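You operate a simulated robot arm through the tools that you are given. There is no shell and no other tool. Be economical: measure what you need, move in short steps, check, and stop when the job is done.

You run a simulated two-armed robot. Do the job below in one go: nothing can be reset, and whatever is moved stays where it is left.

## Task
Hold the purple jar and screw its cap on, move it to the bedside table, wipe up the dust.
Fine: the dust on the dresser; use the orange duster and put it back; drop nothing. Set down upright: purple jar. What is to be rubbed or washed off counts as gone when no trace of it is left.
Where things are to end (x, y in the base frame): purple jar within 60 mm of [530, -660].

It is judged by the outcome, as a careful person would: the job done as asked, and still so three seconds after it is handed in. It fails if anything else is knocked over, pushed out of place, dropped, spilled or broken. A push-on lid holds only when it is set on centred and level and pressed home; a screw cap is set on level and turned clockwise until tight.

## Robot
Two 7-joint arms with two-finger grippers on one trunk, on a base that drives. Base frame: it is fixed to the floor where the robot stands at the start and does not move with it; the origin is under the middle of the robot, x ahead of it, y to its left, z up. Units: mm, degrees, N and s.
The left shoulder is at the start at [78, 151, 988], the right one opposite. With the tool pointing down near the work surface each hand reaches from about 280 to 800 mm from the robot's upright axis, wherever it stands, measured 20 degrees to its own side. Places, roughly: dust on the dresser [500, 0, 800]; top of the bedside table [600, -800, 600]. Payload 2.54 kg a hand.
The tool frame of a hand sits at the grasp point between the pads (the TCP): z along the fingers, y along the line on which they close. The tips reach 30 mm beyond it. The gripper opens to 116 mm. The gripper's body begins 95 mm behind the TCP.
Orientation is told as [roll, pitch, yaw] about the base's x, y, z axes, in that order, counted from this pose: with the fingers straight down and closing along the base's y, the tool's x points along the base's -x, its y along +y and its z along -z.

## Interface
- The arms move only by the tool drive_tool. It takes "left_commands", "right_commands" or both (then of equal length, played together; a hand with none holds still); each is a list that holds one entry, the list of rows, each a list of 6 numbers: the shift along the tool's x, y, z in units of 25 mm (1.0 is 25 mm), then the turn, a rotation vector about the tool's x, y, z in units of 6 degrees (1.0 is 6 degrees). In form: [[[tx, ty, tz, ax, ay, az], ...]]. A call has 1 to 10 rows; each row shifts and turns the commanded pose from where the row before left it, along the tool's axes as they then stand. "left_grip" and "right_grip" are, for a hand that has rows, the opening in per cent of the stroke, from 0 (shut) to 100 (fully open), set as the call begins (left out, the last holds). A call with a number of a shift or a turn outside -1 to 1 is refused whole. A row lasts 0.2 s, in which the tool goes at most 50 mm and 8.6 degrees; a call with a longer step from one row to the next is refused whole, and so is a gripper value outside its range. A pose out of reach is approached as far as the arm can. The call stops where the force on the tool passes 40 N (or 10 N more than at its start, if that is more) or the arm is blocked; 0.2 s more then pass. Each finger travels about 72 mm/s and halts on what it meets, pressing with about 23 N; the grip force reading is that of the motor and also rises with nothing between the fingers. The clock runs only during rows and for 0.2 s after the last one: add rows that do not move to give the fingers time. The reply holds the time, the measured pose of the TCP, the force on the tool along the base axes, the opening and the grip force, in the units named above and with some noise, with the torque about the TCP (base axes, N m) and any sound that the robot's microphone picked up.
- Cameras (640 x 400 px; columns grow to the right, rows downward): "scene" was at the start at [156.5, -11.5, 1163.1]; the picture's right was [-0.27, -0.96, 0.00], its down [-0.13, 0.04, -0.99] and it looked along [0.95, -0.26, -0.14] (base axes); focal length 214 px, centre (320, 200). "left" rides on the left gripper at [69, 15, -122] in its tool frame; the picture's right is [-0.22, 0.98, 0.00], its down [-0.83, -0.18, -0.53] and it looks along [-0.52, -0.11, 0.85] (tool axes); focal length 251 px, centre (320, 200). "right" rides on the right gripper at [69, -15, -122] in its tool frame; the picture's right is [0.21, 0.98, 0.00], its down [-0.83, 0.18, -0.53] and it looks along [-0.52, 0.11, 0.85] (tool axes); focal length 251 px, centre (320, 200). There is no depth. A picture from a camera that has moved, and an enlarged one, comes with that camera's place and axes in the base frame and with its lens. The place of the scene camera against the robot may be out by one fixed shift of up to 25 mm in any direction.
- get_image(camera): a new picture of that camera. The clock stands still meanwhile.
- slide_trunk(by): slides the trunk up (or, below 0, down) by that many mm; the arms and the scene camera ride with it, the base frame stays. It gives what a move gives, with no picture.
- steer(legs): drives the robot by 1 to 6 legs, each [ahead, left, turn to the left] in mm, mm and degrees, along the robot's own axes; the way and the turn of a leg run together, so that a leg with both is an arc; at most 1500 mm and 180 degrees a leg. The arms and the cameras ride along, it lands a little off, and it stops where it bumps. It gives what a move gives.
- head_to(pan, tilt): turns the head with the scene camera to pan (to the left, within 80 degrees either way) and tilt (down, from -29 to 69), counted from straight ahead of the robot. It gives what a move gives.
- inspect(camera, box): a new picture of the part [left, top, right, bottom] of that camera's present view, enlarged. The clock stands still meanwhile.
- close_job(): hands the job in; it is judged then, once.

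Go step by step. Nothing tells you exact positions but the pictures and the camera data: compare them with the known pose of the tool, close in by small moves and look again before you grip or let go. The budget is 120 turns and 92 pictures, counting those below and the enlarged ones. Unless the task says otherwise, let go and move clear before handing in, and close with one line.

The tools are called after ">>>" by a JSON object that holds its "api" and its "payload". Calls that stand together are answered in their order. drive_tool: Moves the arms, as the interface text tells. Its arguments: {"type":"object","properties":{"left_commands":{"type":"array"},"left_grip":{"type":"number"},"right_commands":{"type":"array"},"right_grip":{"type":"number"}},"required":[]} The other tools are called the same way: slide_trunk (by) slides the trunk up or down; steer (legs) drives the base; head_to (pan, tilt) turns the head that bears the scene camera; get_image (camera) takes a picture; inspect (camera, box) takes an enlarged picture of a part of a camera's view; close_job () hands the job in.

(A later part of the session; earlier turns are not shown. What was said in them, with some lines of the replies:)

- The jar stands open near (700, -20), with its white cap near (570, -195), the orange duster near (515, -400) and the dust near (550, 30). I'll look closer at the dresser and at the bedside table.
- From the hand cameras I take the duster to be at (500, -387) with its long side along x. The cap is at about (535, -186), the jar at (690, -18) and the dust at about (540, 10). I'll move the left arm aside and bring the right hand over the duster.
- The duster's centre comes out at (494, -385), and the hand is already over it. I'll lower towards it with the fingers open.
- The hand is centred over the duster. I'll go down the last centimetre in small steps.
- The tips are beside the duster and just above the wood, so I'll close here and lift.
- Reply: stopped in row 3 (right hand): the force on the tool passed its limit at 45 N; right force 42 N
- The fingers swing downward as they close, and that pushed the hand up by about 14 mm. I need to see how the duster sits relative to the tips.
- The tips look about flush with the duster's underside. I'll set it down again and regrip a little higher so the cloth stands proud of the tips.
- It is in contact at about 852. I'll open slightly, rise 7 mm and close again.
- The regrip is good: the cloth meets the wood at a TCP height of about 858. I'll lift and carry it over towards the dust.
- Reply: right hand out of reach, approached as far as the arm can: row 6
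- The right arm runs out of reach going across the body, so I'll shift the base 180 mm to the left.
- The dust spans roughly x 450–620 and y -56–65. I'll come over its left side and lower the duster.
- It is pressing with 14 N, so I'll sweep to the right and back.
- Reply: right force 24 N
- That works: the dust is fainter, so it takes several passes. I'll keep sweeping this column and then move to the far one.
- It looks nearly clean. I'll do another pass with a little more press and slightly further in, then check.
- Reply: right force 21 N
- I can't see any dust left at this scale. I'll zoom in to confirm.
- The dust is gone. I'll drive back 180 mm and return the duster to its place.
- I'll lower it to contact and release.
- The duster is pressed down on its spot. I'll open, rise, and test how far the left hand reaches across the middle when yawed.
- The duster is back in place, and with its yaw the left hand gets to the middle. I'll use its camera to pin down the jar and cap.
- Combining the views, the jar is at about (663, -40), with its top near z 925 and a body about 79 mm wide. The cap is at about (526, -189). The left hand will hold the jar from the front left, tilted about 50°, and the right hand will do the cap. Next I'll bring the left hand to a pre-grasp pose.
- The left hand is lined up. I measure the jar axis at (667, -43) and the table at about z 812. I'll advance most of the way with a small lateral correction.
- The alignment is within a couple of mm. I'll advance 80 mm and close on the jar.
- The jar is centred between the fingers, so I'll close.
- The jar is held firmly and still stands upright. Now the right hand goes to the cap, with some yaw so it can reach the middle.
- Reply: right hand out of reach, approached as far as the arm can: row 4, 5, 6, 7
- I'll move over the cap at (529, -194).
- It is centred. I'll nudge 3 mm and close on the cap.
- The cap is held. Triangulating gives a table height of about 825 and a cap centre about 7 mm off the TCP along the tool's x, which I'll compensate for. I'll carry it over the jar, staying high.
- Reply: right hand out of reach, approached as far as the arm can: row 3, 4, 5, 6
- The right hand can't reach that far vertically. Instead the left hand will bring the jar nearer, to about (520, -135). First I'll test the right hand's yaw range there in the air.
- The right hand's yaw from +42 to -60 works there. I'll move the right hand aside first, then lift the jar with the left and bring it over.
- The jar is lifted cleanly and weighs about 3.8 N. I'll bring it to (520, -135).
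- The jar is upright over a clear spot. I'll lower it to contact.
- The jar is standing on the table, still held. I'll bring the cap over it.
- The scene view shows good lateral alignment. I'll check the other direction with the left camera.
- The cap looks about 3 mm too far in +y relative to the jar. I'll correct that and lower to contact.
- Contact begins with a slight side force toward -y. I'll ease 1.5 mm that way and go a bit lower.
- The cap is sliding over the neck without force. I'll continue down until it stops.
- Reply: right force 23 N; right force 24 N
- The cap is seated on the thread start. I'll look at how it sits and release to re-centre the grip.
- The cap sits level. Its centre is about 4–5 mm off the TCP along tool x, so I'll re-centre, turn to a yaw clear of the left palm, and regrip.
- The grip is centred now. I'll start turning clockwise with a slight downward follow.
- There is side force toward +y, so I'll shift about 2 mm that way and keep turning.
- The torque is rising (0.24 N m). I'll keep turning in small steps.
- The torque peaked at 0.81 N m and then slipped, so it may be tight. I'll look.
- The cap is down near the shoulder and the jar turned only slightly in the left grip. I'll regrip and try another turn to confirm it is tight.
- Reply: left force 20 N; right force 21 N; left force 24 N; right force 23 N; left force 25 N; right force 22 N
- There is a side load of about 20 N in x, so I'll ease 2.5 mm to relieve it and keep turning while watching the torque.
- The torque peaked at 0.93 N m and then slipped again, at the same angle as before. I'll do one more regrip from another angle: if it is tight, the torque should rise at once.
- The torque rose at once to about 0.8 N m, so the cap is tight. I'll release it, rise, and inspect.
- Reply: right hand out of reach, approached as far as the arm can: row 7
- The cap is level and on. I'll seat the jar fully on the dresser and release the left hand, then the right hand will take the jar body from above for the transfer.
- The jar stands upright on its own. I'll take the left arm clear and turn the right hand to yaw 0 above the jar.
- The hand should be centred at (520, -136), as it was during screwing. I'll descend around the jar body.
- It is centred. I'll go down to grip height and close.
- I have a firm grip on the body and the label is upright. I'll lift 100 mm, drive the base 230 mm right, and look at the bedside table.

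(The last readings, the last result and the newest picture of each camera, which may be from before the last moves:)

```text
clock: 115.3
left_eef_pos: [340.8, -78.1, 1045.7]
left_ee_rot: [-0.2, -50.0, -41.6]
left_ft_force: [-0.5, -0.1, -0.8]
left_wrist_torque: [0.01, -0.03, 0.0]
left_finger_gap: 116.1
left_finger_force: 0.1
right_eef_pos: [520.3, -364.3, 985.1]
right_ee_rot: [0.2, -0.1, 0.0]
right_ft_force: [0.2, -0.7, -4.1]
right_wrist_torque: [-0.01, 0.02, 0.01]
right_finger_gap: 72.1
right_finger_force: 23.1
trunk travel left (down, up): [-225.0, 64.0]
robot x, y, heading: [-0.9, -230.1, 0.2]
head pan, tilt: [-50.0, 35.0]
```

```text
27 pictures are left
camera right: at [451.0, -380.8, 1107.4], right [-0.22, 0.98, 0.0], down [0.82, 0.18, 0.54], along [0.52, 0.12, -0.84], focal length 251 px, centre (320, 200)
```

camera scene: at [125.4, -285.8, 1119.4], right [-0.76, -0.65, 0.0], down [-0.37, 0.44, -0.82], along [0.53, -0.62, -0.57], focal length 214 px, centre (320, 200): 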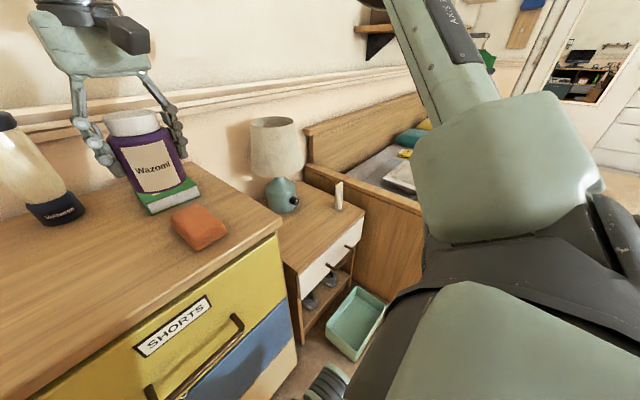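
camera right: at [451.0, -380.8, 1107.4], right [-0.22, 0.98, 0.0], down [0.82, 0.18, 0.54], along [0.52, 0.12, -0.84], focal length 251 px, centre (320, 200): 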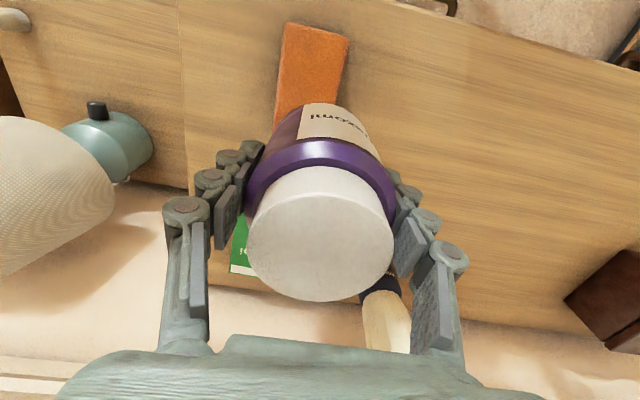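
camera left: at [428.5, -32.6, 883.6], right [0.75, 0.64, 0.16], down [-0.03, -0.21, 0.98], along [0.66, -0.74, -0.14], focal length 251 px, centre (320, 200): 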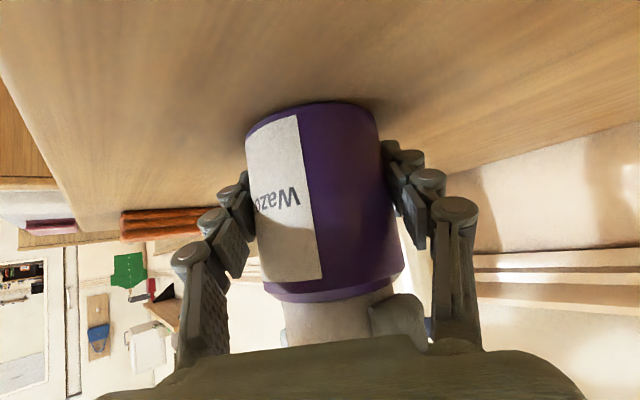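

The lamp shade stands near (660, -695) with a radius of up to about 95 mm. I'll aim for about (500, -640), inside the tolerance and clear of the shade. I'll move over there high first and look.

>>> {"api": "drive_tool", "payload": {"right_commands": [[[0.08, -0.944, 0, 0, 0, 0], [0.08, -0.944, 0, 0, 0, 0], [0.08, -0.944, 0, 0, 0, 0], [0.08, -0.944, 0, 0, 0, 0], [0.08, -0.944, 0, 0, 0, 0], [0.08, -0.944, 0, 0, 0, 0], [0.08, -0.944, 0, 0, 0, 0], [0.08, -0.944, 0, 0, 0, 0], [0.08, -0.944, 0, 0, 0, 0], [0.08, -0.944, 0, 0, 0, 0]]]}}

>>> {"api": "get_image", "payload": {"camera": "right"}}

>>> {"api": "get_image", "payload": {"camera": "scene"}}

```text
clock: 117.5
left_eef_pos: [342.0, -78.7, 1046.7]
left_ee_rot: [-0.1, -50.0, -41.7]
left_ft_force: [0.5, -0.5, 1.0]
left_wrist_torque: [-0.02, 0.0, 0.0]
left_finger_gap: 116.4
left_finger_force: 0.0
right_eef_pos: [499.7, -601.5, 984.4]
right_ee_rot: [0.3, -0.1, 0.2]
right_ft_force: [0.6, 0.4, -4.4]
right_wrist_torque: [-0.01, -0.02, 0.01]
right_finger_gap: 72.4
right_finger_force: 23.1
trunk travel left (down, up): [-225.0, 64.0]
robot x, y, heading: [-3.8, -229.5, 0.2]
head pan, tilt: [-50.0, 35.0]
```

```text
26 pictures are left
camera right: at [431.5, -617.6, 1106.1], right [-0.22, 0.98, 0.0], down [0.82, 0.18, 0.54], along [0.52, 0.12, -0.84], focal length 251 px, centre (320, 200)
```

right: 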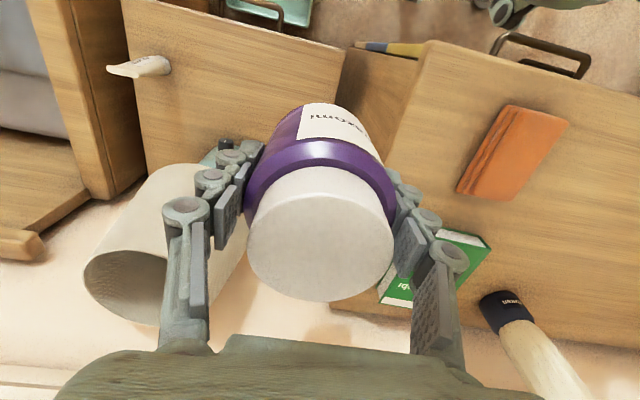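

```text
25 pictures are left
camera scene: at [125.2, -286.2, 1119.4], right [-0.76, -0.65, 0.0], down [-0.37, 0.44, -0.82], along [0.53, -0.63, -0.57], focal length 214 px, centre (320, 200)
```

scene: 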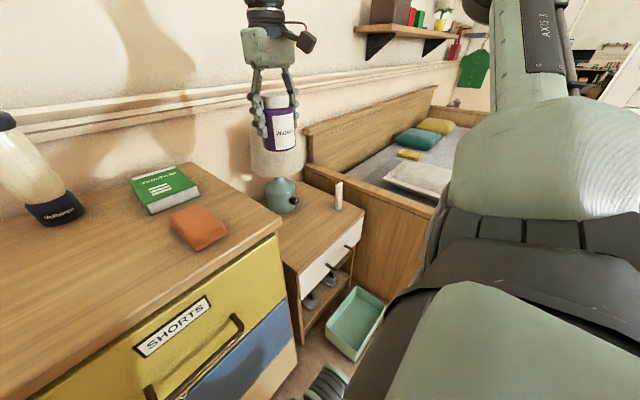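

The right camera shows the bedside table's front edge at x≈433, its left edge at y≈-570, and the lamp further back than I thought. (515, -650) is clear, so I'll move over it and descend.

>>> {"api": "drive_tool", "payload": {"right_commands": [[[-0.3, -0.97, 0, 0, 0, 0], [-0.3, -0.97, 0, 0, 0, 0], [0, 0, 1, 0, 0, 0], [0, 0, 1, 0, 0, 0], [0, 0, 1, 0, 0, 0], [0, 0, 1, 0, 0, 0], [0, 0, 1, 0, 0, 0], [0, 0, 1, 0, 0, 0]]]}}

>>> {"api": "get_image", "payload": {"camera": "right"}}

>>> {"api": "get_image", "payload": {"camera": "scene"}}

```text
clock: 119.3
left_eef_pos: [342.3, -78.7, 1045.7]
left_ee_rot: [-0.2, -49.9, -41.6]
left_ft_force: [0.4, 0.3, 0.0]
left_wrist_torque: [-0.02, -0.01, 0.01]
left_finger_gap: 116.1
left_finger_force: 0.0
right_eef_pos: [516.7, -647.3, 833.3]
right_ee_rot: [0.3, -0.1, 0.1]
right_ft_force: [0.5, -0.6, -3.4]
right_wrist_torque: [0.0, 0.0, -0.03]
right_finger_gap: 72.0
right_finger_force: 23.1
trunk travel left (down, up): [-225.0, 64.0]
robot x, y, heading: [1.3, -231.3, 0.2]
head pan, tilt: [-50.0, 35.0]
```

```text
24 pictures are left
camera right: at [446.5, -664.8, 955.4], right [-0.22, 0.98, 0.0], down [0.82, 0.18, 0.54], along [0.52, 0.12, -0.84], focal length 251 px, centre (320, 200)
```

right: 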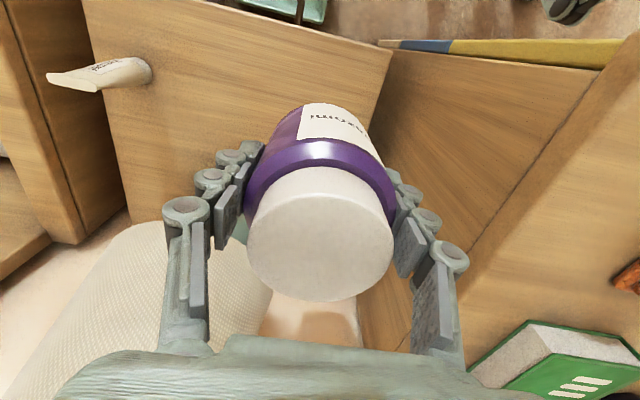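

```text
23 pictures are left
camera scene: at [125.4, -286.1, 1119.4], right [-0.76, -0.65, 0.0], down [-0.37, 0.44, -0.82], along [0.53, -0.63, -0.57], focal length 214 px, centre (320, 200)
```

scene: 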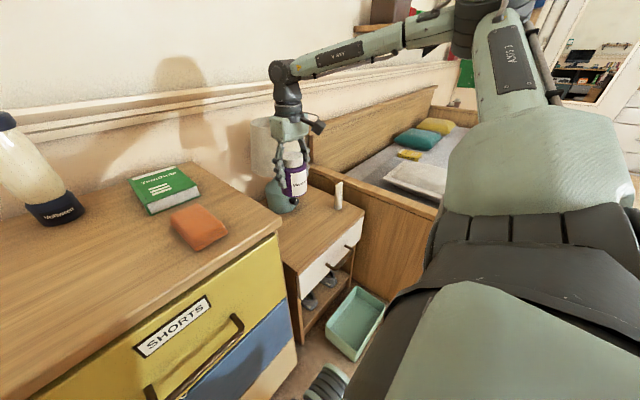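

The shade is clear of the hand by several cm. I'll continue down, then make guarded small steps.

>>> {"api": "drive_tool", "payload": {"right_commands": [[[0, 0, 0.9, 0, 0, 0], [0, 0, 0.9, 0, 0, 0], [0, 0, 0.9, 0, 0, 0], [0, 0, 0.9, 0, 0, 0], [0, 0, 0.9, 0, 0, 0], [0, 0, 0.6, 0, 0, 0]]]}}

>>> {"api": "inspect", "payload": {"camera": "scene", "box": [240, 120, 380, 280]}}

>>> {"api": "get_image", "payload": {"camera": "right"}}

```text
clock: 120.8
left_eef_pos: [341.7, -77.7, 1046.4]
left_ee_rot: [-0.2, -49.9, -41.6]
left_ft_force: [0.3, -0.4, -0.1]
left_wrist_torque: [-0.01, -0.03, -0.01]
left_finger_gap: 116.0
left_finger_force: 0.1
right_eef_pos: [515.5, -648.4, 706.1]
right_ee_rot: [0.2, -0.1, 0.1]
right_ft_force: [-0.5, -0.4, -4.3]
right_wrist_torque: [0.01, 0.0, 0.03]
right_finger_gap: 71.9
right_finger_force: 22.8
trunk travel left (down, up): [-225.0, 64.0]
robot x, y, heading: [1.4, -229.5, 0.1]
head pan, tilt: [-50.0, 35.0]
```

```text
2.50 times, centred on (310, 200) of scene
camera zoom: at [125.4, -286.1, 1119.4], right [-0.76, -0.65, 0.0], down [-0.37, 0.44, -0.82], along [0.53, -0.63, -0.57], focal length 536 px, centre (345, 200)
```

zoom: 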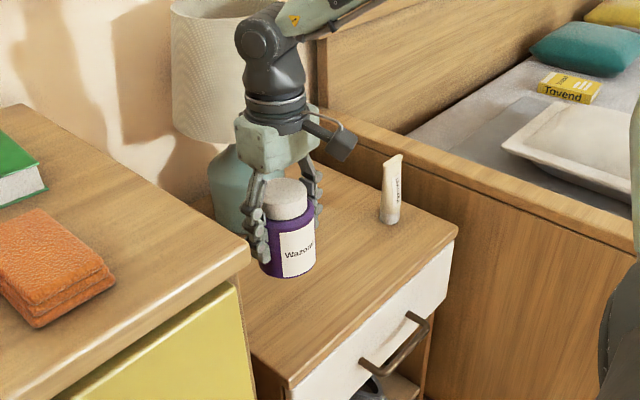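

```text
21 pictures are left
camera right: at [447.2, -664.5, 828.0], right [-0.22, 0.98, 0.0], down [0.82, 0.18, 0.54], along [0.52, 0.12, -0.84], focal length 251 px, centre (320, 200)
```

right: 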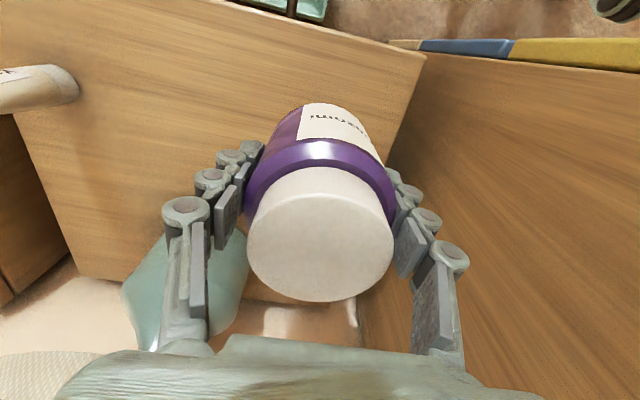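

There is good clearance on all sides. I'll lower to contact in small steps.

>>> {"api": "drive_tool", "payload": {"right_commands": [[[0, -0.1, 0.5, 0, 0, 0], [0, 0, 0.4, 0, 0, 0]]]}}

>>> {"api": "drive_tool", "payload": {"right_commands": [[[0, 0, 0.16, 0, 0, 0], [0, 0, 0.16, 0, 0, 0]]]}}

>>> {"api": "inspect", "payload": {"camera": "scene", "box": [270, 150, 360, 250]}}

```text
clock: 121.3
left_eef_pos: [342.6, -79.0, 1046.5]
left_ee_rot: [-0.2, -50.1, -41.6]
left_ft_force: [0.8, 0.5, -0.2]
left_wrist_torque: [0.0, 0.03, 0.02]
left_finger_gap: 115.9
left_finger_force: 0.1
right_eef_pos: [516.0, -650.4, 684.5]
right_ee_rot: [0.1, -0.1, 0.1]
right_ft_force: [0.6, -0.6, -4.5]
right_wrist_torque: [0.01, -0.03, 0.0]
right_finger_gap: 72.2
right_finger_force: 23.3
trunk travel left (down, up): [-225.0, 64.0]
robot x, y, heading: [0.1, -233.2, 0.3]
head pan, tilt: [-50.0, 35.0]
```

```text
clock: 122.0
left_eef_pos: [341.2, -77.8, 1046.9]
left_ee_rot: [-0.2, -50.0, -41.6]
left_ft_force: [0.1, 0.3, 0.1]
left_wrist_torque: [0.0, -0.01, -0.02]
left_finger_gap: 116.1
left_finger_force: 0.2
right_eef_pos: [517.2, -649.7, 676.6]
right_ee_rot: [0.2, -0.1, 0.2]
right_ft_force: [0.5, 0.1, -4.6]
right_wrist_torque: [-0.02, -0.01, 0.0]
right_finger_gap: 72.2
right_finger_force: 23.3
trunk travel left (down, up): [-225.0, 64.0]
robot x, y, heading: [5.3, -229.9, 0.1]
head pan, tilt: [-50.0, 35.0]
```

```text
4.00 times, centred on (315, 200) of scene
camera zoom: at [125.3, -286.0, 1119.4], right [-0.76, -0.65, 0.0], down [-0.37, 0.44, -0.82], along [0.53, -0.63, -0.57], focal length 858 px, centre (340, 200)
```

zoom: 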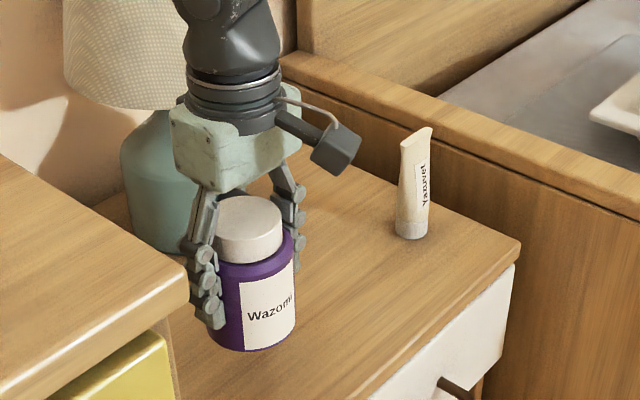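

Still no contact. I'll continue in small steps.

>>> {"api": "drive_tool", "payload": {"right_commands": [[[0, 0, 0.16, 0, 0, 0], [0, 0, 0.16, 0, 0, 0]]]}}

>>> {"api": "drive_tool", "payload": {"right_commands": [[[0, 0, 0.16, 0, 0, 0]]]}}

>>> {"api": "drive_tool", "payload": {"right_commands": [[[0, 0, 0.12, 0, 0, 0]]]}}

>>> {"api": "drive_tool", "payload": {"right_commands": [[[0, 0, 0.12, 0, 0, 0]]]}}

```text
clock: 122.5
left_eef_pos: [341.6, -77.2, 1045.8]
left_ee_rot: [-0.2, -49.9, -41.5]
left_ft_force: [0.8, 0.6, 0.0]
left_wrist_torque: [-0.03, 0.0, 0.01]
left_finger_gap: 116.0
left_finger_force: 0.1
right_eef_pos: [515.8, -650.5, 666.9]
right_ee_rot: [0.2, -0.1, 0.2]
right_ft_force: [0.0, 0.0, -3.7]
right_wrist_torque: [0.0, 0.0, 0.01]
right_finger_gap: 72.2
right_finger_force: 23.0
trunk travel left (down, up): [-225.0, 64.0]
robot x, y, heading: [0.4, -231.9, 0.2]
head pan, tilt: [-50.0, 35.0]
```

```text
clock: 123.0
left_eef_pos: [342.3, -78.9, 1046.9]
left_ee_rot: [-0.1, -50.0, -41.6]
left_ft_force: [-0.7, -0.1, -0.3]
left_wrist_torque: [0.01, -0.02, 0.0]
left_finger_gap: 115.8
left_finger_force: 0.0
right_eef_pos: [517.7, -649.6, 664.5]
right_ee_rot: [0.3, -0.1, 0.1]
right_ft_force: [-1.1, 0.1, -2.9]
right_wrist_torque: [0.0, 0.01, 0.0]
right_finger_gap: 72.0
right_finger_force: 22.9
trunk travel left (down, up): [-225.0, 64.0]
robot x, y, heading: [-0.2, -233.7, 0.4]
head pan, tilt: [-50.0, 35.0]
```

```text
clock: 123.3
left_eef_pos: [341.8, -77.5, 1046.9]
left_ee_rot: [-0.2, -50.0, -41.5]
left_ft_force: [0.9, 0.6, 0.3]
left_wrist_torque: [0.0, 0.03, 0.01]
left_finger_gap: 116.0
left_finger_force: 0.1
right_eef_pos: [515.9, -649.6, 661.5]
right_ee_rot: [0.3, -0.1, 0.1]
right_ft_force: [0.1, -0.4, -2.6]
right_wrist_torque: [0.0, -0.01, 0.01]
right_finger_gap: 72.1
right_finger_force: 23.0
trunk travel left (down, up): [-225.0, 64.0]
robot x, y, heading: [-1.2, -229.4, 0.2]
head pan, tilt: [-50.0, 35.0]
```

```text
clock: 123.8
left_eef_pos: [340.8, -77.8, 1045.6]
left_ee_rot: [-0.1, -50.0, -41.6]
left_ft_force: [-0.8, -0.5, -0.1]
left_wrist_torque: [-0.02, 0.0, 0.0]
left_finger_gap: 116.3
left_finger_force: 0.1
right_eef_pos: [516.0, -650.4, 658.4]
right_ee_rot: [0.2, 0.0, 0.1]
right_ft_force: [-0.7, -0.6, -3.7]
right_wrist_torque: [0.03, -0.02, -0.02]
right_finger_gap: 72.0
right_finger_force: 22.6
trunk travel left (down, up): [-225.0, 64.0]
robot x, y, heading: [1.6, -229.9, 0.2]
head pan, tilt: [-50.0, 35.0]
```

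>>> {"api": "drive_tool", "payload": {"right_commands": [[[0, 0, 0.1, 0, 0, 0]]]}}

>>> {"api": "drive_tool", "payload": {"right_commands": [[[0, 0, 0.1, 0, 0, 0]]]}}

>>> {"api": "drive_tool", "payload": {"right_commands": [[[0, 0, 0.1, 0, 0, 0]]]}}

>>> {"api": "inspect", "payload": {"camera": "scene", "box": [270, 150, 360, 250]}}

```text
clock: 124.2
left_eef_pos: [342.3, -77.2, 1046.5]
left_ee_rot: [-0.2, -50.0, -41.5]
left_ft_force: [0.4, 0.0, 0.5]
left_wrist_torque: [-0.01, 0.0, -0.04]
left_finger_gap: 116.0
left_finger_force: 0.0
right_eef_pos: [517.0, -649.6, 656.5]
right_ee_rot: [0.2, -0.1, 0.1]
right_ft_force: [-0.1, 1.0, -2.5]
right_wrist_torque: [0.0, 0.0, 0.02]
right_finger_gap: 72.1
right_finger_force: 22.5
trunk travel left (down, up): [-225.0, 64.0]
robot x, y, heading: [-0.6, -230.3, 0.2]
head pan, tilt: [-50.0, 35.0]
```

```text
clock: 124.5
left_eef_pos: [342.3, -78.6, 1045.7]
left_ee_rot: [-0.1, -50.0, -41.7]
left_ft_force: [-0.2, 0.4, -0.2]
left_wrist_torque: [0.01, 0.0, 0.01]
left_finger_gap: 115.8
left_finger_force: 0.0
right_eef_pos: [515.9, -650.0, 653.7]
right_ee_rot: [0.2, -0.1, 0.1]
right_ft_force: [-1.0, 0.0, -3.6]
right_wrist_torque: [0.02, 0.02, 0.03]
right_finger_gap: 72.3
right_finger_force: 22.7
trunk travel left (down, up): [-225.0, 64.0]
robot x, y, heading: [3.1, -234.9, -0.0]
head pan, tilt: [-50.0, 35.0]
```

```text
clock: 125.0
left_eef_pos: [341.6, -78.4, 1046.5]
left_ee_rot: [-0.1, -50.1, -41.5]
left_ft_force: [-0.6, -0.6, 0.9]
left_wrist_torque: [0.0, 0.03, 0.01]
left_finger_gap: 115.9
left_finger_force: 0.0
right_eef_pos: [517.4, -651.0, 650.4]
right_ee_rot: [0.4, -0.2, 0.1]
right_ft_force: [0.3, -0.2, -4.8]
right_wrist_torque: [-0.01, 0.02, -0.01]
right_finger_gap: 71.9
right_finger_force: 23.4
trunk travel left (down, up): [-225.0, 64.0]
robot x, y, heading: [0.9, -231.7, 0.3]
head pan, tilt: [-50.0, 35.0]
```

```text
4.00 times, centred on (315, 200) of scene
camera zoom: at [125.3, -286.0, 1119.4], right [-0.76, -0.65, 0.0], down [-0.37, 0.44, -0.82], along [0.53, -0.63, -0.57], focal length 858 px, centre (340, 200)
```

zoom: 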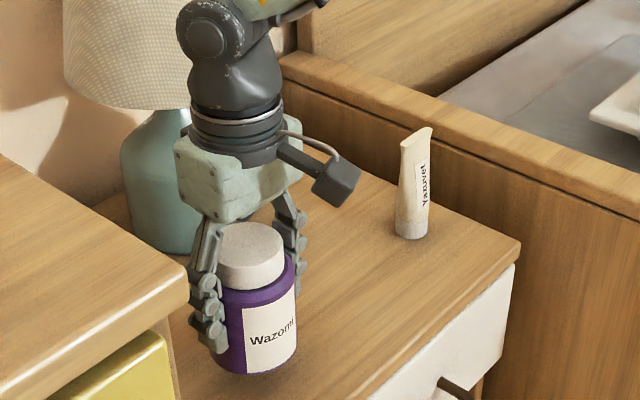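

>>> {"api": "drive_tool", "payload": {"right_commands": [[[0, 0, 0.14, 0, 0, 0], [0, 0, 0.04, 0, 0, 0]]]}}

>>> {"api": "drive_tool", "payload": {"right_commands": [[[0, 0, 0.14, 0, 0, 0]]]}}

>>> {"api": "drive_tool", "payload": {"right_commands": [[[0, 0, 0.14, 0, 0, 0]]]}}

>>> {"api": "drive_tool", "payload": {"right_commands": [[[0, 0, 0.14, 0, 0, 0]]]}}

```text
clock: 125.5
left_eef_pos: [341.2, -78.7, 1046.6]
left_ee_rot: [-0.2, -49.9, -41.6]
left_ft_force: [1.1, -0.2, -0.5]
left_wrist_torque: [-0.06, -0.03, -0.03]
left_finger_gap: 116.5
left_finger_force: 0.1
right_eef_pos: [515.9, -649.7, 645.4]
right_ee_rot: [0.3, -0.1, 0.1]
right_ft_force: [-0.9, 0.4, -4.3]
right_wrist_torque: [-0.01, -0.01, 0.03]
right_finger_gap: 72.2
right_finger_force: 22.8
trunk travel left (down, up): [-225.0, 64.0]
robot x, y, heading: [1.1, -234.7, 0.0]
head pan, tilt: [-50.0, 35.0]
```

```text
clock: 126.0
left_eef_pos: [342.1, -79.4, 1045.9]
left_ee_rot: [-0.2, -50.0, -41.6]
left_ft_force: [-0.3, -0.7, -0.2]
left_wrist_torque: [-0.01, 0.01, 0.0]
left_finger_gap: 115.8
left_finger_force: 0.2
right_eef_pos: [517.0, -649.2, 643.5]
right_ee_rot: [0.2, 0.0, 0.2]
right_ft_force: [1.0, 0.2, -3.2]
right_wrist_torque: [-0.01, 0.04, -0.02]
right_finger_gap: 71.9
right_finger_force: 22.8
trunk travel left (down, up): [-225.0, 64.0]
robot x, y, heading: [1.7, -228.7, 0.2]
head pan, tilt: [-50.0, 35.0]
```

```text
clock: 126.3
left_eef_pos: [341.8, -77.9, 1046.2]
left_ee_rot: [-0.2, -49.9, -41.6]
left_ft_force: [-0.1, 0.7, 0.8]
left_wrist_torque: [0.01, 0.0, 0.02]
left_finger_gap: 115.9
left_finger_force: 0.1
right_eef_pos: [516.2, -649.8, 638.1]
right_ee_rot: [0.2, 0.0, 0.2]
right_ft_force: [-0.1, 0.5, -3.6]
right_wrist_torque: [0.0, 0.03, -0.01]
right_finger_gap: 72.0
right_finger_force: 23.0
trunk travel left (down, up): [-225.0, 64.0]
robot x, y, heading: [2.9, -234.1, 0.2]
head pan, tilt: [-50.0, 35.0]
```

```text
clock: 126.8
left_eef_pos: [342.0, -78.0, 1046.0]
left_ee_rot: [-0.2, -49.9, -41.6]
left_ft_force: [0.5, -0.2, -1.0]
left_wrist_torque: [-0.02, 0.0, 0.01]
left_finger_gap: 116.0
left_finger_force: 0.1
right_eef_pos: [516.4, -648.7, 635.7]
right_ee_rot: [0.3, -0.1, 0.2]
right_ft_force: [0.2, -0.3, -3.8]
right_wrist_torque: [0.02, -0.02, 0.02]
right_finger_gap: 72.3
right_finger_force: 22.9
trunk travel left (down, up): [-225.0, 64.0]
robot x, y, heading: [2.4, -229.2, 0.4]
head pan, tilt: [-50.0, 35.0]
```

>>> {"api": "inspect", "payload": {"camera": "scene", "box": [270, 170, 360, 270]}}

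>>> {"api": "get_image", "payload": {"camera": "right"}}

```text
4.00 times, centred on (315, 220) of scene
camera zoom: at [125.3, -286.0, 1119.4], right [-0.76, -0.65, 0.0], down [-0.37, 0.44, -0.82], along [0.53, -0.63, -0.57], focal length 858 px, centre (340, 120)
```

zoom: 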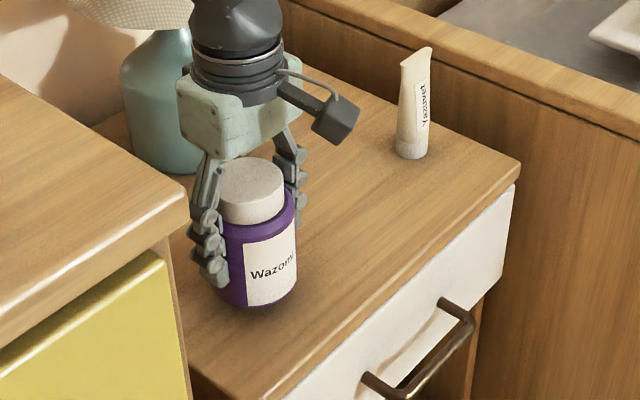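

```text
17 pictures are left
camera right: at [447.2, -665.9, 757.9], right [-0.22, 0.98, 0.0], down [0.82, 0.18, 0.54], along [0.52, 0.12, -0.84], focal length 251 px, centre (320, 200)
```

right: 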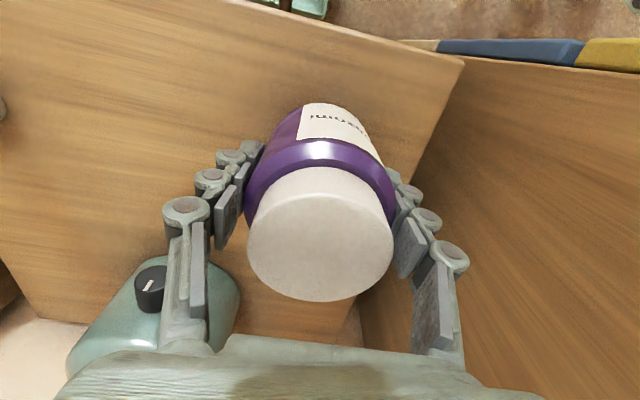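

The table surface triangulates to about z 570–580, so contact should come soon. I'll keep stepping.

>>> {"api": "drive_tool", "payload": {"right_commands": [[[0, 0, 0.12, 0, 0, 0]]]}}

>>> {"api": "drive_tool", "payload": {"right_commands": [[[0, 0, 0.12, 0, 0, 0]]]}}

>>> {"api": "drive_tool", "payload": {"right_commands": [[[0, 0, 0.12, 0, 0, 0]]]}}

>>> {"api": "drive_tool", "payload": {"right_commands": [[[0, 0, 0.12, 0, 0, 0]]]}}

```text
clock: 127.2
left_eef_pos: [341.9, -77.9, 1046.8]
left_ee_rot: [-0.2, -50.1, -41.6]
left_ft_force: [-0.9, -0.6, -0.5]
left_wrist_torque: [-0.02, 0.0, 0.0]
left_finger_gap: 115.9
left_finger_force: 0.1
right_eef_pos: [516.5, -650.4, 632.6]
right_ee_rot: [0.3, 0.0, 0.1]
right_ft_force: [-0.7, 0.5, -3.4]
right_wrist_torque: [0.01, -0.02, 0.04]
right_finger_gap: 71.9
right_finger_force: 22.6
trunk travel left (down, up): [-225.0, 64.0]
robot x, y, heading: [-1.3, -234.3, -0.1]
head pan, tilt: [-50.0, 35.0]
```

```text
clock: 127.5
left_eef_pos: [341.9, -78.7, 1046.6]
left_ee_rot: [-0.2, -49.9, -41.6]
left_ft_force: [0.7, 0.5, 0.2]
left_wrist_torque: [0.04, 0.02, -0.01]
left_finger_gap: 115.9
left_finger_force: 0.2
right_eef_pos: [516.7, -649.0, 628.7]
right_ee_rot: [0.2, -0.1, 0.1]
right_ft_force: [0.5, 1.1, -3.6]
right_wrist_torque: [0.0, 0.0, 0.02]
right_finger_gap: 72.3
right_finger_force: 23.0
trunk travel left (down, up): [-225.0, 64.0]
robot x, y, heading: [2.2, -231.9, 0.3]
head pan, tilt: [-50.0, 35.0]
```

```text
clock: 128.0
left_eef_pos: [342.1, -78.8, 1047.2]
left_ee_rot: [-0.2, -50.0, -41.6]
left_ft_force: [-0.6, 0.4, 0.0]
left_wrist_torque: [0.0, -0.02, -0.05]
left_finger_gap: 116.1
left_finger_force: 0.1
right_eef_pos: [517.2, -649.9, 626.6]
right_ee_rot: [0.2, -0.1, 0.1]
right_ft_force: [0.6, -0.2, -3.9]
right_wrist_torque: [-0.01, -0.01, 0.01]
right_finger_gap: 72.3
right_finger_force: 23.0
trunk travel left (down, up): [-225.0, 64.0]
robot x, y, heading: [3.1, -234.0, 0.2]
head pan, tilt: [-50.0, 35.0]
```

```text
clock: 128.3
left_eef_pos: [341.1, -77.7, 1046.5]
left_ee_rot: [-0.2, -50.0, -41.7]
left_ft_force: [-0.2, 0.4, 0.0]
left_wrist_torque: [0.02, 0.03, 0.01]
left_finger_gap: 116.1
left_finger_force: 0.1
right_eef_pos: [516.9, -649.4, 624.6]
right_ee_rot: [0.2, -0.1, 0.1]
right_ft_force: [0.1, -0.1, -3.6]
right_wrist_torque: [0.01, -0.05, -0.01]
right_finger_gap: 72.3
right_finger_force: 23.3
trunk travel left (down, up): [-225.0, 64.0]
robot x, y, heading: [-1.1, -232.2, 0.3]
head pan, tilt: [-50.0, 35.0]
```

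>>> {"api": "drive_tool", "payload": {"right_commands": [[[0, 0, 0.1, 0, 0, 0]]]}}

>>> {"api": "drive_tool", "payload": {"right_commands": [[[0, 0, 0.1, 0, 0, 0]]]}}

>>> {"api": "drive_tool", "payload": {"right_commands": [[[0, 0, 0.1, 0, 0, 0]]]}}

>>> {"api": "drive_tool", "payload": {"right_commands": [[[0, 0, 0.1, 0, 0, 0]]]}}

>>> {"api": "inspect", "payload": {"camera": "scene", "box": [270, 170, 360, 270]}}

```text
clock: 128.8
left_eef_pos: [341.5, -78.7, 1046.3]
left_ee_rot: [-0.2, -50.0, -41.6]
left_ft_force: [0.6, -0.3, 1.1]
left_wrist_torque: [0.04, 0.0, 0.01]
left_finger_gap: 115.9
left_finger_force: 0.1
right_eef_pos: [515.9, -649.4, 622.3]
right_ee_rot: [0.3, -0.1, 0.0]
right_ft_force: [-0.5, 0.3, -3.6]
right_wrist_torque: [-0.02, -0.01, 0.02]
right_finger_gap: 72.4
right_finger_force: 23.0
trunk travel left (down, up): [-225.0, 64.0]
robot x, y, heading: [-1.0, -234.7, 0.0]
head pan, tilt: [-50.0, 35.0]
```

```text
clock: 129.2
left_eef_pos: [342.9, -78.8, 1046.6]
left_ee_rot: [-0.2, -50.0, -41.6]
left_ft_force: [0.1, 0.0, 0.0]
left_wrist_torque: [0.02, -0.01, -0.01]
left_finger_gap: 116.0
left_finger_force: 0.0
right_eef_pos: [518.1, -649.7, 618.7]
right_ee_rot: [0.3, -0.2, 0.1]
right_ft_force: [-0.3, 0.2, -3.6]
right_wrist_torque: [0.01, 0.02, 0.02]
right_finger_gap: 71.8
right_finger_force: 23.0
trunk travel left (down, up): [-225.0, 64.0]
robot x, y, heading: [3.5, -233.2, 0.0]
head pan, tilt: [-50.0, 35.0]
```

```text
clock: 129.6
left_eef_pos: [341.0, -78.4, 1045.8]
left_ee_rot: [-0.1, -49.9, -41.6]
left_ft_force: [0.6, -0.2, 0.5]
left_wrist_torque: [-0.03, 0.0, 0.0]
left_finger_gap: 116.3
left_finger_force: 0.0
right_eef_pos: [515.5, -650.0, 617.5]
right_ee_rot: [0.2, -0.3, 0.2]
right_ft_force: [-2.4, -1.2, 5.4]
right_wrist_torque: [0.17, 0.44, 0.07]
right_finger_gap: 72.3
right_finger_force: 22.6
trunk travel left (down, up): [-225.0, 64.0]
robot x, y, heading: [-0.9, -230.7, -0.0]
head pan, tilt: [-50.0, 35.0]
```

```text
clock: 129.9
left_eef_pos: [340.6, -77.4, 1046.7]
left_ee_rot: [-0.1, -50.1, -41.7]
left_ft_force: [0.1, 0.4, -0.2]
left_wrist_torque: [-0.01, -0.02, 0.03]
left_finger_gap: 116.2
left_finger_force: 0.0
right_eef_pos: [517.7, -648.8, 616.3]
right_ee_rot: [0.2, -0.3, 0.0]
right_ft_force: [-2.4, -2.9, 17.6]
right_wrist_torque: [-0.08, 0.05, -0.28]
right_finger_gap: 72.5
right_finger_force: 23.0
trunk travel left (down, up): [-225.0, 64.0]
robot x, y, heading: [0.7, -233.1, 0.2]
head pan, tilt: [-50.0, 35.0]
```

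```text
4.00 times, centred on (315, 220) of scene
camera zoom: at [123.8, -285.1, 1120.0], right [-0.76, -0.65, 0.0], down [-0.37, 0.44, -0.82], along [0.53, -0.63, -0.57], focal length 858 px, centre (340, 120)
```

zoom: 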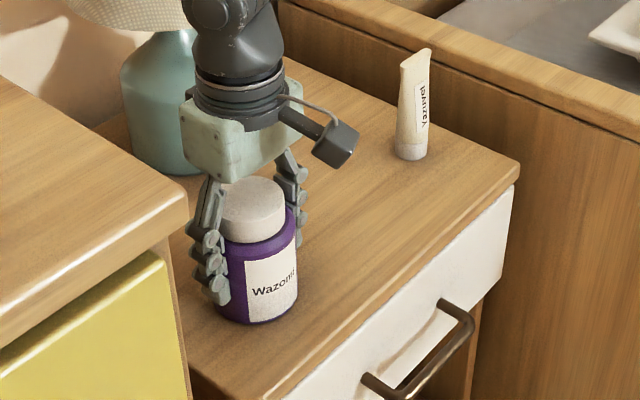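

The jar is on the table. I'll relax the press, open, and rise straight up.

>>> {"api": "drive_tool", "payload": {"right_commands": [[[0, 0, -0.05, 0, 0, 0], [0, 0, 0, 0, 0, 0]]]}}

>>> {"api": "drive_tool", "payload": {"right_commands": [[[0, 0, 0, 0, 0, 0], [0, 0, 0, 0, 0, 0], [0, 0, 0, 0, 0, 0], [0, 0, -0.3, 0, 0, 0], [0, 0, -0.8, 0, 0, 0], [0, 0, -0.9, 0, 0, 0], [0, 0, -0.9, 0, 0, 0], [0, 0, -0.9, 0, 0, 0], [0, 0, -0.9, 0, 0, 0], [0, 0, -0.9, 0, 0, 0]]], "right_grip": 90}}

>>> {"api": "get_image", "payload": {"camera": "right"}}

>>> {"api": "inspect", "payload": {"camera": "scene", "box": [240, 130, 380, 270]}}

```text
clock: 130.6
left_eef_pos: [341.9, -78.1, 1046.3]
left_ee_rot: [-0.1, -50.0, -41.6]
left_ft_force: [-0.1, -0.3, 0.6]
left_wrist_torque: [-0.02, -0.02, -0.02]
left_finger_gap: 115.9
left_finger_force: 0.1
right_eef_pos: [516.4, -650.3, 616.4]
right_ee_rot: [0.2, -0.2, 0.2]
right_ft_force: [1.8, -4.2, 10.4]
right_wrist_torque: [-0.23, -0.43, -0.11]
right_finger_gap: 72.2
right_finger_force: 23.2
trunk travel left (down, up): [-225.0, 64.0]
robot x, y, heading: [2.3, -231.4, 0.1]
head pan, tilt: [-50.0, 35.0]
```

```text
clock: 132.8
left_eef_pos: [340.2, -78.4, 1045.6]
left_ee_rot: [0.0, -50.0, -41.6]
left_ft_force: [-1.2, -0.6, 0.1]
left_wrist_torque: [-0.01, 0.03, 0.02]
left_finger_gap: 116.1
left_finger_force: 0.0
right_eef_pos: [516.1, -650.7, 755.2]
right_ee_rot: [0.1, -0.2, 0.2]
right_ft_force: [0.2, -0.9, 0.7]
right_wrist_torque: [-0.01, 0.01, -0.03]
right_finger_gap: 104.7
right_finger_force: 0.2
trunk travel left (down, up): [-225.0, 64.0]
robot x, y, heading: [0.5, -230.9, 0.2]
head pan, tilt: [-50.0, 35.0]
```

```text
15 pictures are left
camera right: at [446.4, -666.7, 877.5], right [-0.22, 0.98, 0.0], down [0.82, 0.18, 0.54], along [0.52, 0.12, -0.84], focal length 251 px, centre (320, 200)
```

right: 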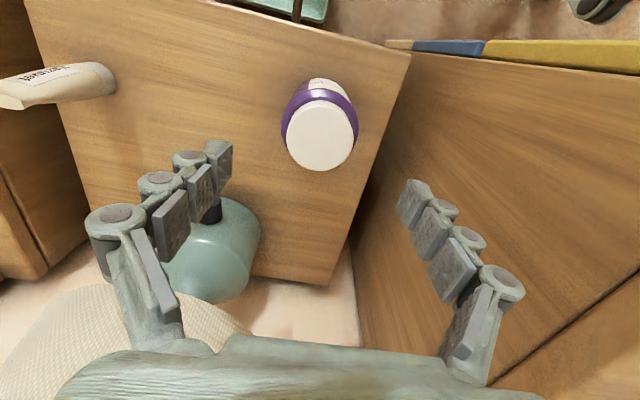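

```text
2.86 times, centred on (310, 200) of scene
camera zoom: at [124.9, -285.7, 1119.5], right [-0.76, -0.65, 0.0], down [-0.37, 0.44, -0.82], along [0.53, -0.63, -0.57], focal length 613 px, centre (349, 200)
```

zoom: 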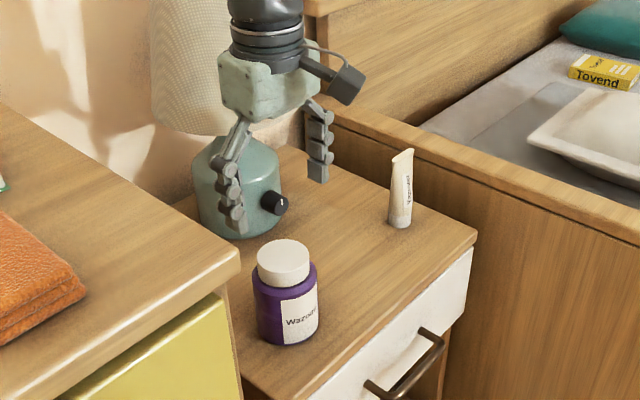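

The jar stands upright at about (516, -650), 17 mm from the target. I'll raise the right arm clear and check the dresser once more.

>>> {"api": "drive_tool", "payload": {"right_commands": [[[0.3, 0, -0.9, 0, 0, 0], [0.3, 0, -0.9, 0, 0, 0], [0.3, 0, -0.9, 0, 0, 0], [0.3, 0, -0.9, 0, 0, 0], [0.3, 0, -0.9, 0, 0, 0], [0.3, 0, -0.9, 0, 0, 0], [0, 0, -0.9, 0, 0, 0], [0, 0, -0.9, 0, 0, 0], [0, 0, -0.9, 0, 0, 0]]]}}

>>> {"api": "head_to", "payload": {"pan": 10, "tilt": 30}}

>>> {"api": "get_image", "payload": {"camera": "scene"}}

>>> {"api": "inspect", "payload": {"camera": "scene", "box": [140, 150, 340, 280]}}

>>> {"api": "get_image", "payload": {"camera": "right"}}

```text
clock: 134.8
left_eef_pos: [341.3, -78.1, 1045.8]
left_ee_rot: [-0.2, -50.0, -41.6]
left_ft_force: [0.0, 0.7, -0.2]
left_wrist_torque: [0.01, 0.05, 0.01]
left_finger_gap: 115.9
left_finger_force: 0.0
right_eef_pos: [471.6, -651.9, 958.3]
right_ee_rot: [0.2, 0.0, 0.2]
right_ft_force: [-0.2, 0.1, 0.3]
right_wrist_torque: [0.0, 0.0, 0.01]
right_finger_gap: 104.7
right_finger_force: 0.0
trunk travel left (down, up): [-225.0, 64.0]
robot x, y, heading: [-1.2, -231.5, 0.1]
head pan, tilt: [-50.0, 35.0]
```

```text
clock: 136.1
left_eef_pos: [341.6, -76.6, 1046.2]
left_ee_rot: [-0.2, -50.0, -41.5]
left_ft_force: [-0.2, -0.5, 0.4]
left_wrist_torque: [-0.01, -0.01, 0.02]
left_finger_gap: 116.1
left_finger_force: 0.0
right_eef_pos: [470.9, -651.1, 957.4]
right_ee_rot: [0.2, -0.1, 0.1]
right_ft_force: [-0.7, -0.4, 0.6]
right_wrist_torque: [-0.01, 0.02, 0.0]
right_finger_gap: 104.5
right_finger_force: 0.0
trunk travel left (down, up): [-225.0, 64.0]
robot x, y, heading: [0.6, -233.1, 0.3]
head pan, tilt: [10.0, 30.0]
```

```text
13 pictures are left
camera scene: at [157.2, -202.6, 1127.2], right [0.18, -0.98, 0.0], down [-0.49, -0.09, -0.87], along [0.85, 0.15, -0.5], focal length 214 px, centre (320, 200)
```

scene: 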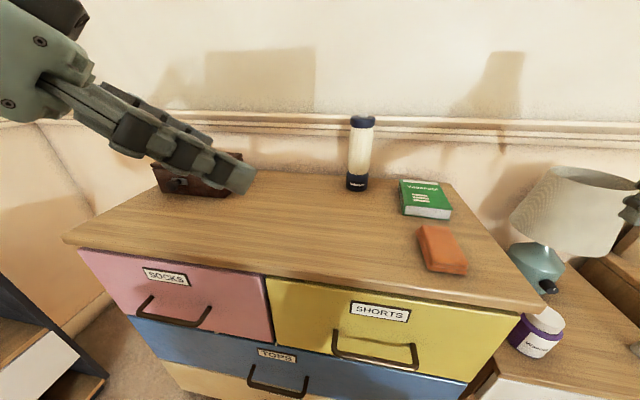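

```text
3.08 times, centred on (240, 215) of scene
camera zoom: at [157.2, -202.6, 1127.2], right [0.18, -0.98, 0.0], down [-0.49, -0.09, -0.87], along [0.85, 0.15, -0.5], focal length 660 px, centre (566, 154)
```

zoom: 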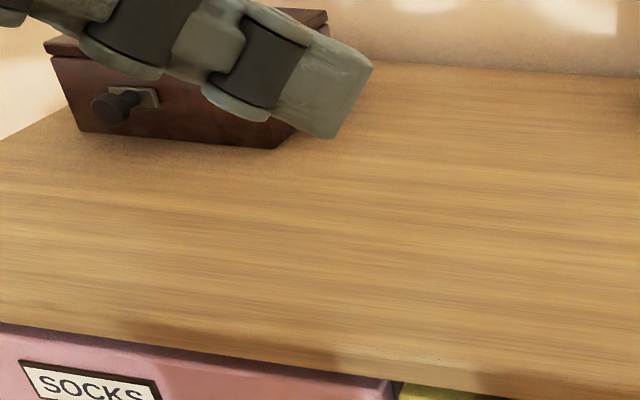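

```text
11 pictures are left
camera right: at [401.3, -667.4, 1079.2], right [-0.22, 0.98, 0.0], down [0.82, 0.18, 0.54], along [0.52, 0.12, -0.84], focal length 251 px, centre (320, 200)
```

right: 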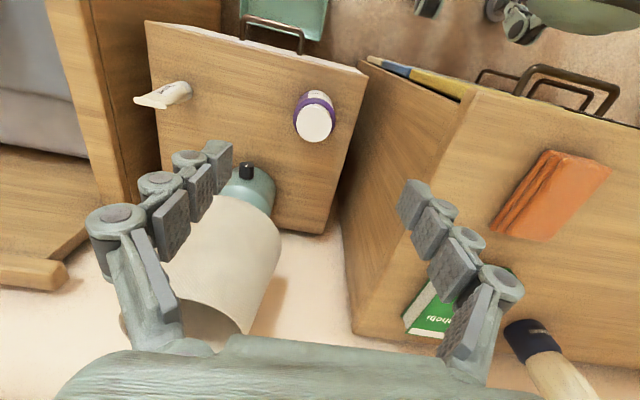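

The dresser is clean, the duster is back in place, and the capped jar stands upright on the bedside table with both hands clear. I'll hand in.

>>> {"api": "close_job", "payload": {}}

```text
The job is handed in.
```

The purple jar's cap is screwed tight, and the jar stands upright on the bedside table at about (516, -650), roughly 17 mm from the target. No dust is visible on the dresser, the orange duster is back in its place, and nothing was dropped or knocked over.
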